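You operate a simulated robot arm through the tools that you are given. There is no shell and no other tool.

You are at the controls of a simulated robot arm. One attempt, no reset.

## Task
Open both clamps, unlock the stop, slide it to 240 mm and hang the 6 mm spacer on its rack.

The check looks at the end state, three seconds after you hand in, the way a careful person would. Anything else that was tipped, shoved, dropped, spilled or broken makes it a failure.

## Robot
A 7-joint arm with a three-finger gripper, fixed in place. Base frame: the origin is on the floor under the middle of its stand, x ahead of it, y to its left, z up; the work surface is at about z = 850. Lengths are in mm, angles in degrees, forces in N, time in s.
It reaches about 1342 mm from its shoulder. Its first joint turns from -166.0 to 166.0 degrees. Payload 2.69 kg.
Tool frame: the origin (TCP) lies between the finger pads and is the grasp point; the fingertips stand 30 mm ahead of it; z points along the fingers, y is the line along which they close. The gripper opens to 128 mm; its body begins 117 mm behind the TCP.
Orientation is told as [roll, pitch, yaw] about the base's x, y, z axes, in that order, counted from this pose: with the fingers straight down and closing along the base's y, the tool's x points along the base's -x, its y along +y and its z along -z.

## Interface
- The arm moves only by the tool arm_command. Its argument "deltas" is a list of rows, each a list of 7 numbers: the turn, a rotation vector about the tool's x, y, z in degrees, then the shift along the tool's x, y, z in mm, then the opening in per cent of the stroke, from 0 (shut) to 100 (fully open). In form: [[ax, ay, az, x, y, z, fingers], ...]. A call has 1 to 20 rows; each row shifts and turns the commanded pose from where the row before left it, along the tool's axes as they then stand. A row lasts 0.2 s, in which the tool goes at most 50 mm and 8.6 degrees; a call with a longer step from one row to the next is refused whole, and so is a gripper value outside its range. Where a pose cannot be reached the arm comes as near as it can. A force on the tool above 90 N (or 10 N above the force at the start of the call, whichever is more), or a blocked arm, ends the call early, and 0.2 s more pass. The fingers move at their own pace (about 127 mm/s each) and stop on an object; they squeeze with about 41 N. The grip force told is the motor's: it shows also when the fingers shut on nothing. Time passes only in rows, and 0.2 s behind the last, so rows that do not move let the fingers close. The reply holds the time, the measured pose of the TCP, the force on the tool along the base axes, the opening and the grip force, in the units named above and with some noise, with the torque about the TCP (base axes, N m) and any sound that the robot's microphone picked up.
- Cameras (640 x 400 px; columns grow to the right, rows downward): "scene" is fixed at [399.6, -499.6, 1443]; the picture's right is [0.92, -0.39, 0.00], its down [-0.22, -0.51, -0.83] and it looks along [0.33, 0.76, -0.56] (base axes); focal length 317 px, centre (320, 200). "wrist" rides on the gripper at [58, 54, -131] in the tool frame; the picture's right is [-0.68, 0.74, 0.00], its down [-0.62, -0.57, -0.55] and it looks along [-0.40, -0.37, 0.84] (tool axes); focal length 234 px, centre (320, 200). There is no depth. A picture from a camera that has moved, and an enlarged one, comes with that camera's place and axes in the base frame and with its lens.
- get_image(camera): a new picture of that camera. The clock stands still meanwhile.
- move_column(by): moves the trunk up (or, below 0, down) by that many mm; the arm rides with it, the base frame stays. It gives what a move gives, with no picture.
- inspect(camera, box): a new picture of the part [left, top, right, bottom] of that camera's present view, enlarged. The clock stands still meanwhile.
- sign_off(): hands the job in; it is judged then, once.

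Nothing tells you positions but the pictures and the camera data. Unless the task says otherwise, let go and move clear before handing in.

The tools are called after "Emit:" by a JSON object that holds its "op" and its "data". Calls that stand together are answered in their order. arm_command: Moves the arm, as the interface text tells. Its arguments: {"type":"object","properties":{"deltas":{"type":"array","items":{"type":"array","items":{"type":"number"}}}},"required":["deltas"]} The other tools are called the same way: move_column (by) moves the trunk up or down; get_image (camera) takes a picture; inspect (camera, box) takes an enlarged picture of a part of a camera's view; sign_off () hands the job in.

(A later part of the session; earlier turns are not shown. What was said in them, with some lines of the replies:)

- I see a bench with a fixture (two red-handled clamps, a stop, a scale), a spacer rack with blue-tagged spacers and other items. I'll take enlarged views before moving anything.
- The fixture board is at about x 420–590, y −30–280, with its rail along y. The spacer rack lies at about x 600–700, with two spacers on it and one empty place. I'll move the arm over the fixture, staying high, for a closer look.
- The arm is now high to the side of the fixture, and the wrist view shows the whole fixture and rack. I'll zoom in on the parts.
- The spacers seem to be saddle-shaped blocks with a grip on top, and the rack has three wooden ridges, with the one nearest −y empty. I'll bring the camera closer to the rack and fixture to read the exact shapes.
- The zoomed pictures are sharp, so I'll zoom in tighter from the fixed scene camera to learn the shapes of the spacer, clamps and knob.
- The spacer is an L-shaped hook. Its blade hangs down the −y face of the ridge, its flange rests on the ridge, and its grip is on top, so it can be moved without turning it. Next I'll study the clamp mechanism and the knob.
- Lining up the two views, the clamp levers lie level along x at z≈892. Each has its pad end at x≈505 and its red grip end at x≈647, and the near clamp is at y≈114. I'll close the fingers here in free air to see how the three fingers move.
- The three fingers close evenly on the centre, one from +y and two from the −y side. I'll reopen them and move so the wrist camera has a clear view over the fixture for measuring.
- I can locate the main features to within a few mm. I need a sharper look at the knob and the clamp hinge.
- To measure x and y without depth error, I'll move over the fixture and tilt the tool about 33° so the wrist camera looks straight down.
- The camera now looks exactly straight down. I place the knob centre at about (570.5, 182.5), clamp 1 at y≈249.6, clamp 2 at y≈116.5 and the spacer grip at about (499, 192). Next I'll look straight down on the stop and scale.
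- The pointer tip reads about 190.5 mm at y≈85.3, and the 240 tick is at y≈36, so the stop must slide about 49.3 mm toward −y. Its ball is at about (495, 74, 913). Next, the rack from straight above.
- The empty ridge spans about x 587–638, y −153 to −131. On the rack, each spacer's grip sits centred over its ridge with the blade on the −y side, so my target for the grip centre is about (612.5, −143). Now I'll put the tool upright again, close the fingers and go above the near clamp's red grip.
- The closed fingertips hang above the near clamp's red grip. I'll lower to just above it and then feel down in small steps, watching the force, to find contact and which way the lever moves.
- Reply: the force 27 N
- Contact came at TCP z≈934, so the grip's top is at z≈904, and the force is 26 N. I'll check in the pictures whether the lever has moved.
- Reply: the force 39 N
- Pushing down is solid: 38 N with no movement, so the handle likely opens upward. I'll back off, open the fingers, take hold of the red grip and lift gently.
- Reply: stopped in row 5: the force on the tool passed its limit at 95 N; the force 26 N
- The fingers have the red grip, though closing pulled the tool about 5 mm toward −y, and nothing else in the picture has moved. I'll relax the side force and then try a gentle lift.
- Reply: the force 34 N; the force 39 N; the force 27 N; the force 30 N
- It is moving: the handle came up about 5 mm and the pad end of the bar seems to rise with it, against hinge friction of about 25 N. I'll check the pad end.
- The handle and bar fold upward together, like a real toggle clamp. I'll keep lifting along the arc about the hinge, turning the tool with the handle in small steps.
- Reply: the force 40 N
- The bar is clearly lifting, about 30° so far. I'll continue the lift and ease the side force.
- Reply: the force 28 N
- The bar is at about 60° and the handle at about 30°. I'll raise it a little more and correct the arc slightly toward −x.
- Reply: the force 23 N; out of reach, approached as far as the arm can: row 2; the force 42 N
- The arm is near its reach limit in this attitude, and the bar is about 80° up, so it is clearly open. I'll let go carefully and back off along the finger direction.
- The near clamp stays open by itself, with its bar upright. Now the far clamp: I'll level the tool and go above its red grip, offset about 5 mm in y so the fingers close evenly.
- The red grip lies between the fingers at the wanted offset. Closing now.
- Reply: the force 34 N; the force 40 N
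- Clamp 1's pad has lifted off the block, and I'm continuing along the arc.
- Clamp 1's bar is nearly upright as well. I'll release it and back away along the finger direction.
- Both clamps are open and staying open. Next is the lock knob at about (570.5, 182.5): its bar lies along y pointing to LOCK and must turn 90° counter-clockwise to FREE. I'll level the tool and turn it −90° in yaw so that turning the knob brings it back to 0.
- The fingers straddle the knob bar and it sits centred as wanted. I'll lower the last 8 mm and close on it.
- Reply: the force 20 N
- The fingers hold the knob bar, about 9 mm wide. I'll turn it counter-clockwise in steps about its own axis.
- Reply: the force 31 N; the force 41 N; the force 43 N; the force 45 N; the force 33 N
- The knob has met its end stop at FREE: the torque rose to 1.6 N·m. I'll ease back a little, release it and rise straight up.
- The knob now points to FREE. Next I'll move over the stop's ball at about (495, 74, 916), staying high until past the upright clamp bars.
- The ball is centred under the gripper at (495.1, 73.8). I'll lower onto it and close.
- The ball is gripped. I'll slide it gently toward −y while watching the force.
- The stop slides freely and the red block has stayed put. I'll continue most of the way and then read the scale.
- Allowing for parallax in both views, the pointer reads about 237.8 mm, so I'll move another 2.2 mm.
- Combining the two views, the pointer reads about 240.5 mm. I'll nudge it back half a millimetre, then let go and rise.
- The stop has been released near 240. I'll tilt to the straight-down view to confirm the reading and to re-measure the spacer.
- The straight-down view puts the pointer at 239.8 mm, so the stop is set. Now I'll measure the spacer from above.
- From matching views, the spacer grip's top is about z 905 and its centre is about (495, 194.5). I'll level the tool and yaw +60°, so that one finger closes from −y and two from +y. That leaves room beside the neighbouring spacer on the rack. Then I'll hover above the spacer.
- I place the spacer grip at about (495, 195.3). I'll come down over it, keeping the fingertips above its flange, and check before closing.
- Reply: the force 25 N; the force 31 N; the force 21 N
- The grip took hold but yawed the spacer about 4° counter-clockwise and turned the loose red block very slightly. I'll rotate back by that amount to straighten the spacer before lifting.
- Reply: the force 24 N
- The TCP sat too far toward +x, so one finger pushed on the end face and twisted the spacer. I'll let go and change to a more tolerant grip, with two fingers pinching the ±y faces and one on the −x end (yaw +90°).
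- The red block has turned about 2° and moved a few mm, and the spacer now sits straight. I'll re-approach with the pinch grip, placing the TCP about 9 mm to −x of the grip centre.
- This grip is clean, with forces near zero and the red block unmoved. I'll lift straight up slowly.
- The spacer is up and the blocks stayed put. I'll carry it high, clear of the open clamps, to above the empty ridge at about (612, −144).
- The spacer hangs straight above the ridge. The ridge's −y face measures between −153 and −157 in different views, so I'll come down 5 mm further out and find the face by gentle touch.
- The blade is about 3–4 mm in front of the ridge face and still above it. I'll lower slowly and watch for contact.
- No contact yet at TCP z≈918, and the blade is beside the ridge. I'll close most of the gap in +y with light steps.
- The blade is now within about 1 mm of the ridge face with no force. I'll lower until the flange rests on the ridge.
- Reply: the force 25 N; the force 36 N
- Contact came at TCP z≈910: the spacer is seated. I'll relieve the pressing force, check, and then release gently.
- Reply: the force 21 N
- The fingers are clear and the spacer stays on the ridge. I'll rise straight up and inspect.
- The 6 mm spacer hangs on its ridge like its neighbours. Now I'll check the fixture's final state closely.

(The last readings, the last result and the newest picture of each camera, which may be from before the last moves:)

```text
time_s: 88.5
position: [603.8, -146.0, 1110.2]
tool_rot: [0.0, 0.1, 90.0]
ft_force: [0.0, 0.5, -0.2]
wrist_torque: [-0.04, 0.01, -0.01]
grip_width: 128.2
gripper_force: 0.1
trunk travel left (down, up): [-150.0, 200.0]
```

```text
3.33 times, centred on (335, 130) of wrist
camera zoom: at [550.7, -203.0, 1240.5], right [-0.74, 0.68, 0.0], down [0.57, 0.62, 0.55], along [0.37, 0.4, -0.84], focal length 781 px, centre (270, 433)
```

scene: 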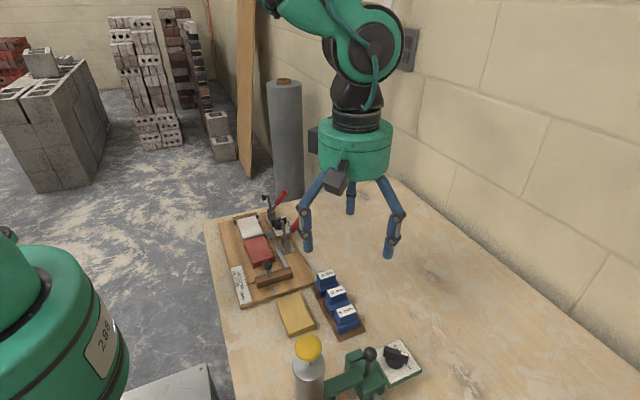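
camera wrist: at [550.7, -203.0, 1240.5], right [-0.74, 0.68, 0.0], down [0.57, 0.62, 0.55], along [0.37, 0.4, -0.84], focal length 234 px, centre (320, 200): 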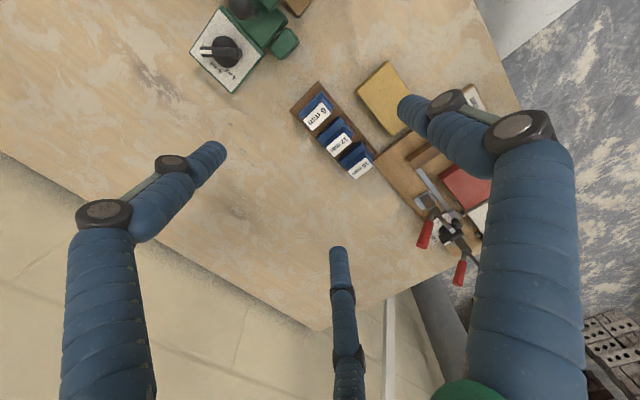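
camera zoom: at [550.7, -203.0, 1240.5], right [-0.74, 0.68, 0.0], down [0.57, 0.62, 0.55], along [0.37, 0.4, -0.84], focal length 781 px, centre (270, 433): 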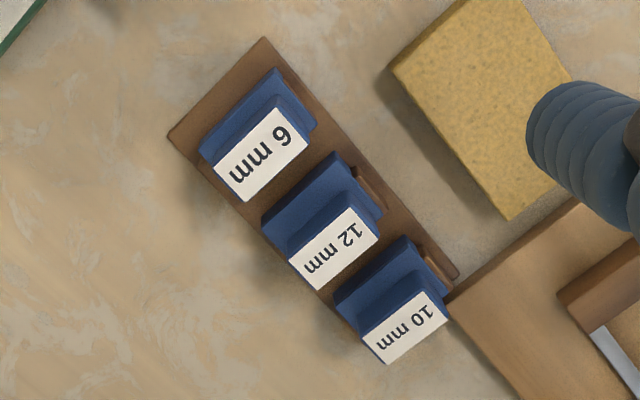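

Emit:
{"op": "inspect", "data": {"camera": "scene", "box": [334, 300, 366, 338]}}

Emit:
{"op": "inspect", "data": {"camera": "scene", "box": [322, 282, 356, 318]}}

Emit:
{"op": "inspect", "data": {"camera": "wrist", "box": [290, 80, 350, 140]}}

```text
10.53 times, centred on (350, 319) of scene
camera zoom: at [399.6, -499.6, 1443.0], right [0.92, -0.39, 0.0], down [-0.22, -0.51, -0.83], along [0.33, 0.76, -0.56], focal length 3338 px, centre (4, -1053)
```

zoom: 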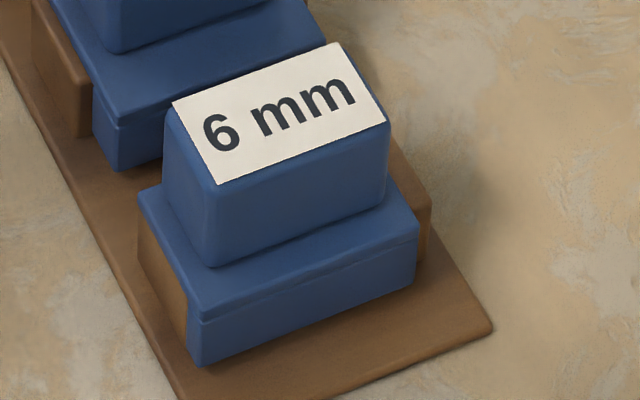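

```text
11.11 times, centred on (339, 300) of scene
camera zoom: at [399.6, -499.6, 1443.0], right [0.92, -0.39, 0.0], down [-0.22, -0.51, -0.83], along [0.33, 0.76, -0.56], focal length 3524 px, centre (109, -911)
```

zoom: 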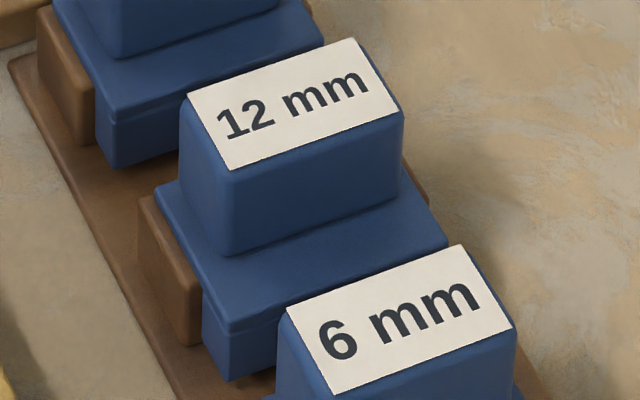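

```text
6.67 times, centred on (320, 110) of wrist
camera zoom: at [550.7, -203.0, 1240.5], right [-0.74, 0.68, 0.0], down [0.57, 0.62, 0.55], along [0.37, 0.4, -0.84], focal length 1561 px, centre (320, 800)
```

zoom: 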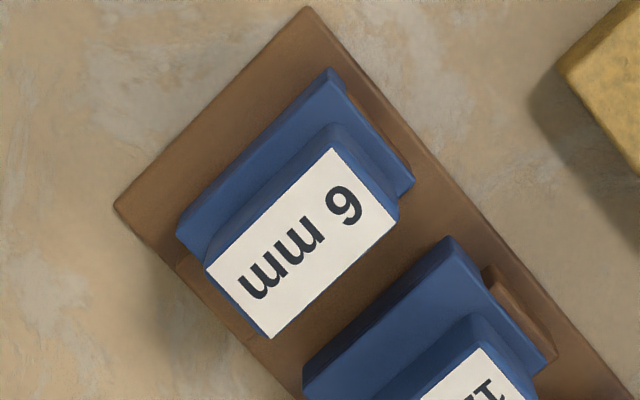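

Everything stands where it should: the spacer is on its ridge, the rack hasn't moved, the stop reads 240, the knob is at FREE and the clamps are open. I'll take the arm up and clear, then do one last check.

Emit:
{"op": "arm_command", "data": {"deltas": [[0, 0, 0, 0, 0, -45, 100], [0, 0, 0, 0, 0, -45, 100], [0, 0, 0, 0, 0, -40, 100], [0, 0, 0, -30, -20, 0, 100], [0, 0, 0, -40, -20, 0, 100], [0, 0, 0, -40, -20, 0, 100], [0, 0, 0, 0, 0, 0, 100], [0, 0, 0, 0, 0, 0, 100]]}}

Emit:
{"op": "get_image", "data": {"camera": "scene"}}

Emit:
{"op": "inspect", "data": {"camera": "scene", "box": [240, 185, 310, 260]}}

Emit:
{"op": "inspect", "data": {"camera": "scene", "box": [215, 190, 385, 345]}}

```text
time_s: 90.3
position: [663.9, -34.6, 1238.9]
tool_rot: [0.1, 0.1, 90.0]
ft_force: [0.7, 0.2, -1.0]
wrist_torque: [0.04, -0.03, 0.0]
grip_width: 127.9
gripper_force: 0.0
trunk travel left (down, up): [-150.0, 200.0]
```

```text
taken
```

scene: 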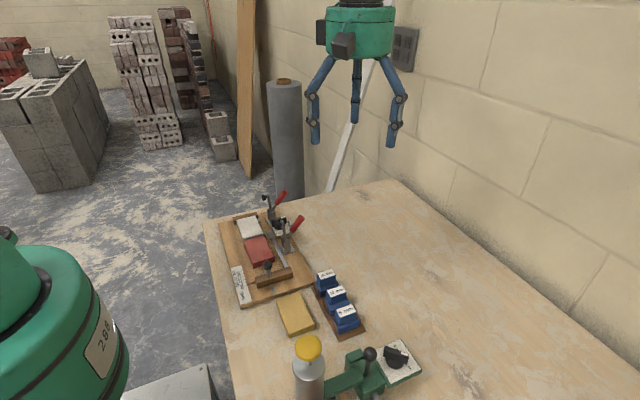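

```text
5.33 times, centred on (275, 222) of scene
camera zoom: at [399.6, -499.6, 1443.0], right [0.92, -0.39, 0.0], down [-0.22, -0.51, -0.83], along [0.33, 0.76, -0.56], focal length 1691 px, centre (560, 80)
```

zoom: 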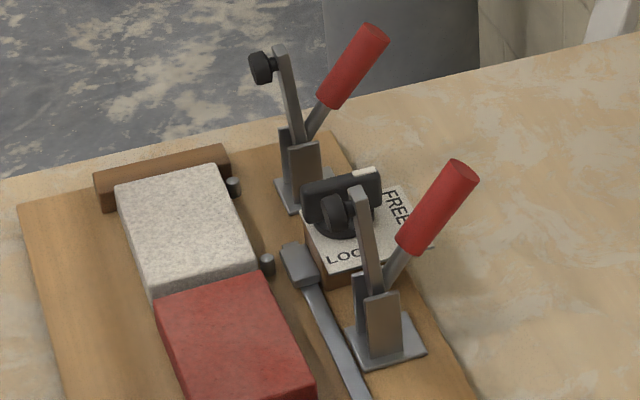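

```text
2.58 times, centred on (300, 268) of scene
camera zoom: at [399.6, -499.6, 1443.0], right [0.92, -0.39, 0.0], down [-0.22, -0.51, -0.83], along [0.33, 0.76, -0.56], focal length 818 px, centre (372, 26)
```

zoom: 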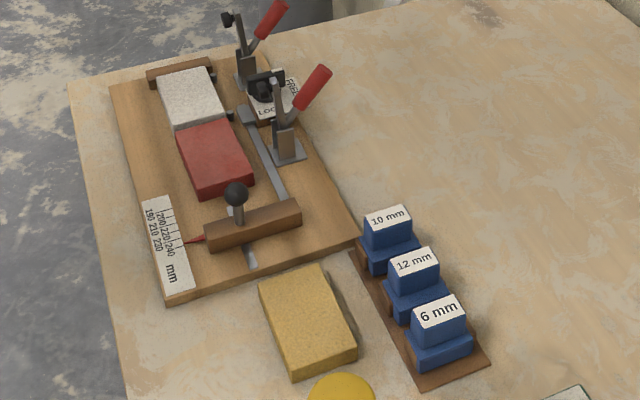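

Final check:
- **Clamps:** both are open, with their bars upright.
- **Lock knob:** it points to FREE.
- **Stop:** the pointer is at about 240 mm.
- **Spacer:** the 6 mm spacer hangs on its ridge beside the 10 mm and 12 mm ones, about 3 mm off centre along the ridge.
- **Red block:** the first grip on the spacer pushed it about 4 mm and turned it about 2°. I left it there.

The arm is clear with its gripper open, so I'm handing in.

Emit:
{"op": "sign_off", "data": {}}

```text
The job is handed in.
```

I handed the job in with all four parts done. One side effect: the loose red block moved about 4 mm and turned about 2°.

- **Clamps:** both are open, with their bars close to upright, and they stay there on their own.
- **Stop:** the lock knob is turned to FREE against its end stop. The pointer reads about 239.8 mm.
- **Spacer:** the 6 mm spacer hangs on its ridge beside the 10 mm and 12 mm ones. It sits about 3 mm off centre along the ridge.
- **Red block:** my first grip on the spacer twisted it against the block, which was already unclamped. I left it because pushing it back risked bumping the unlocked stop.

Nothing else was disturbed that I could see, and the arm is clear with its gripper open.
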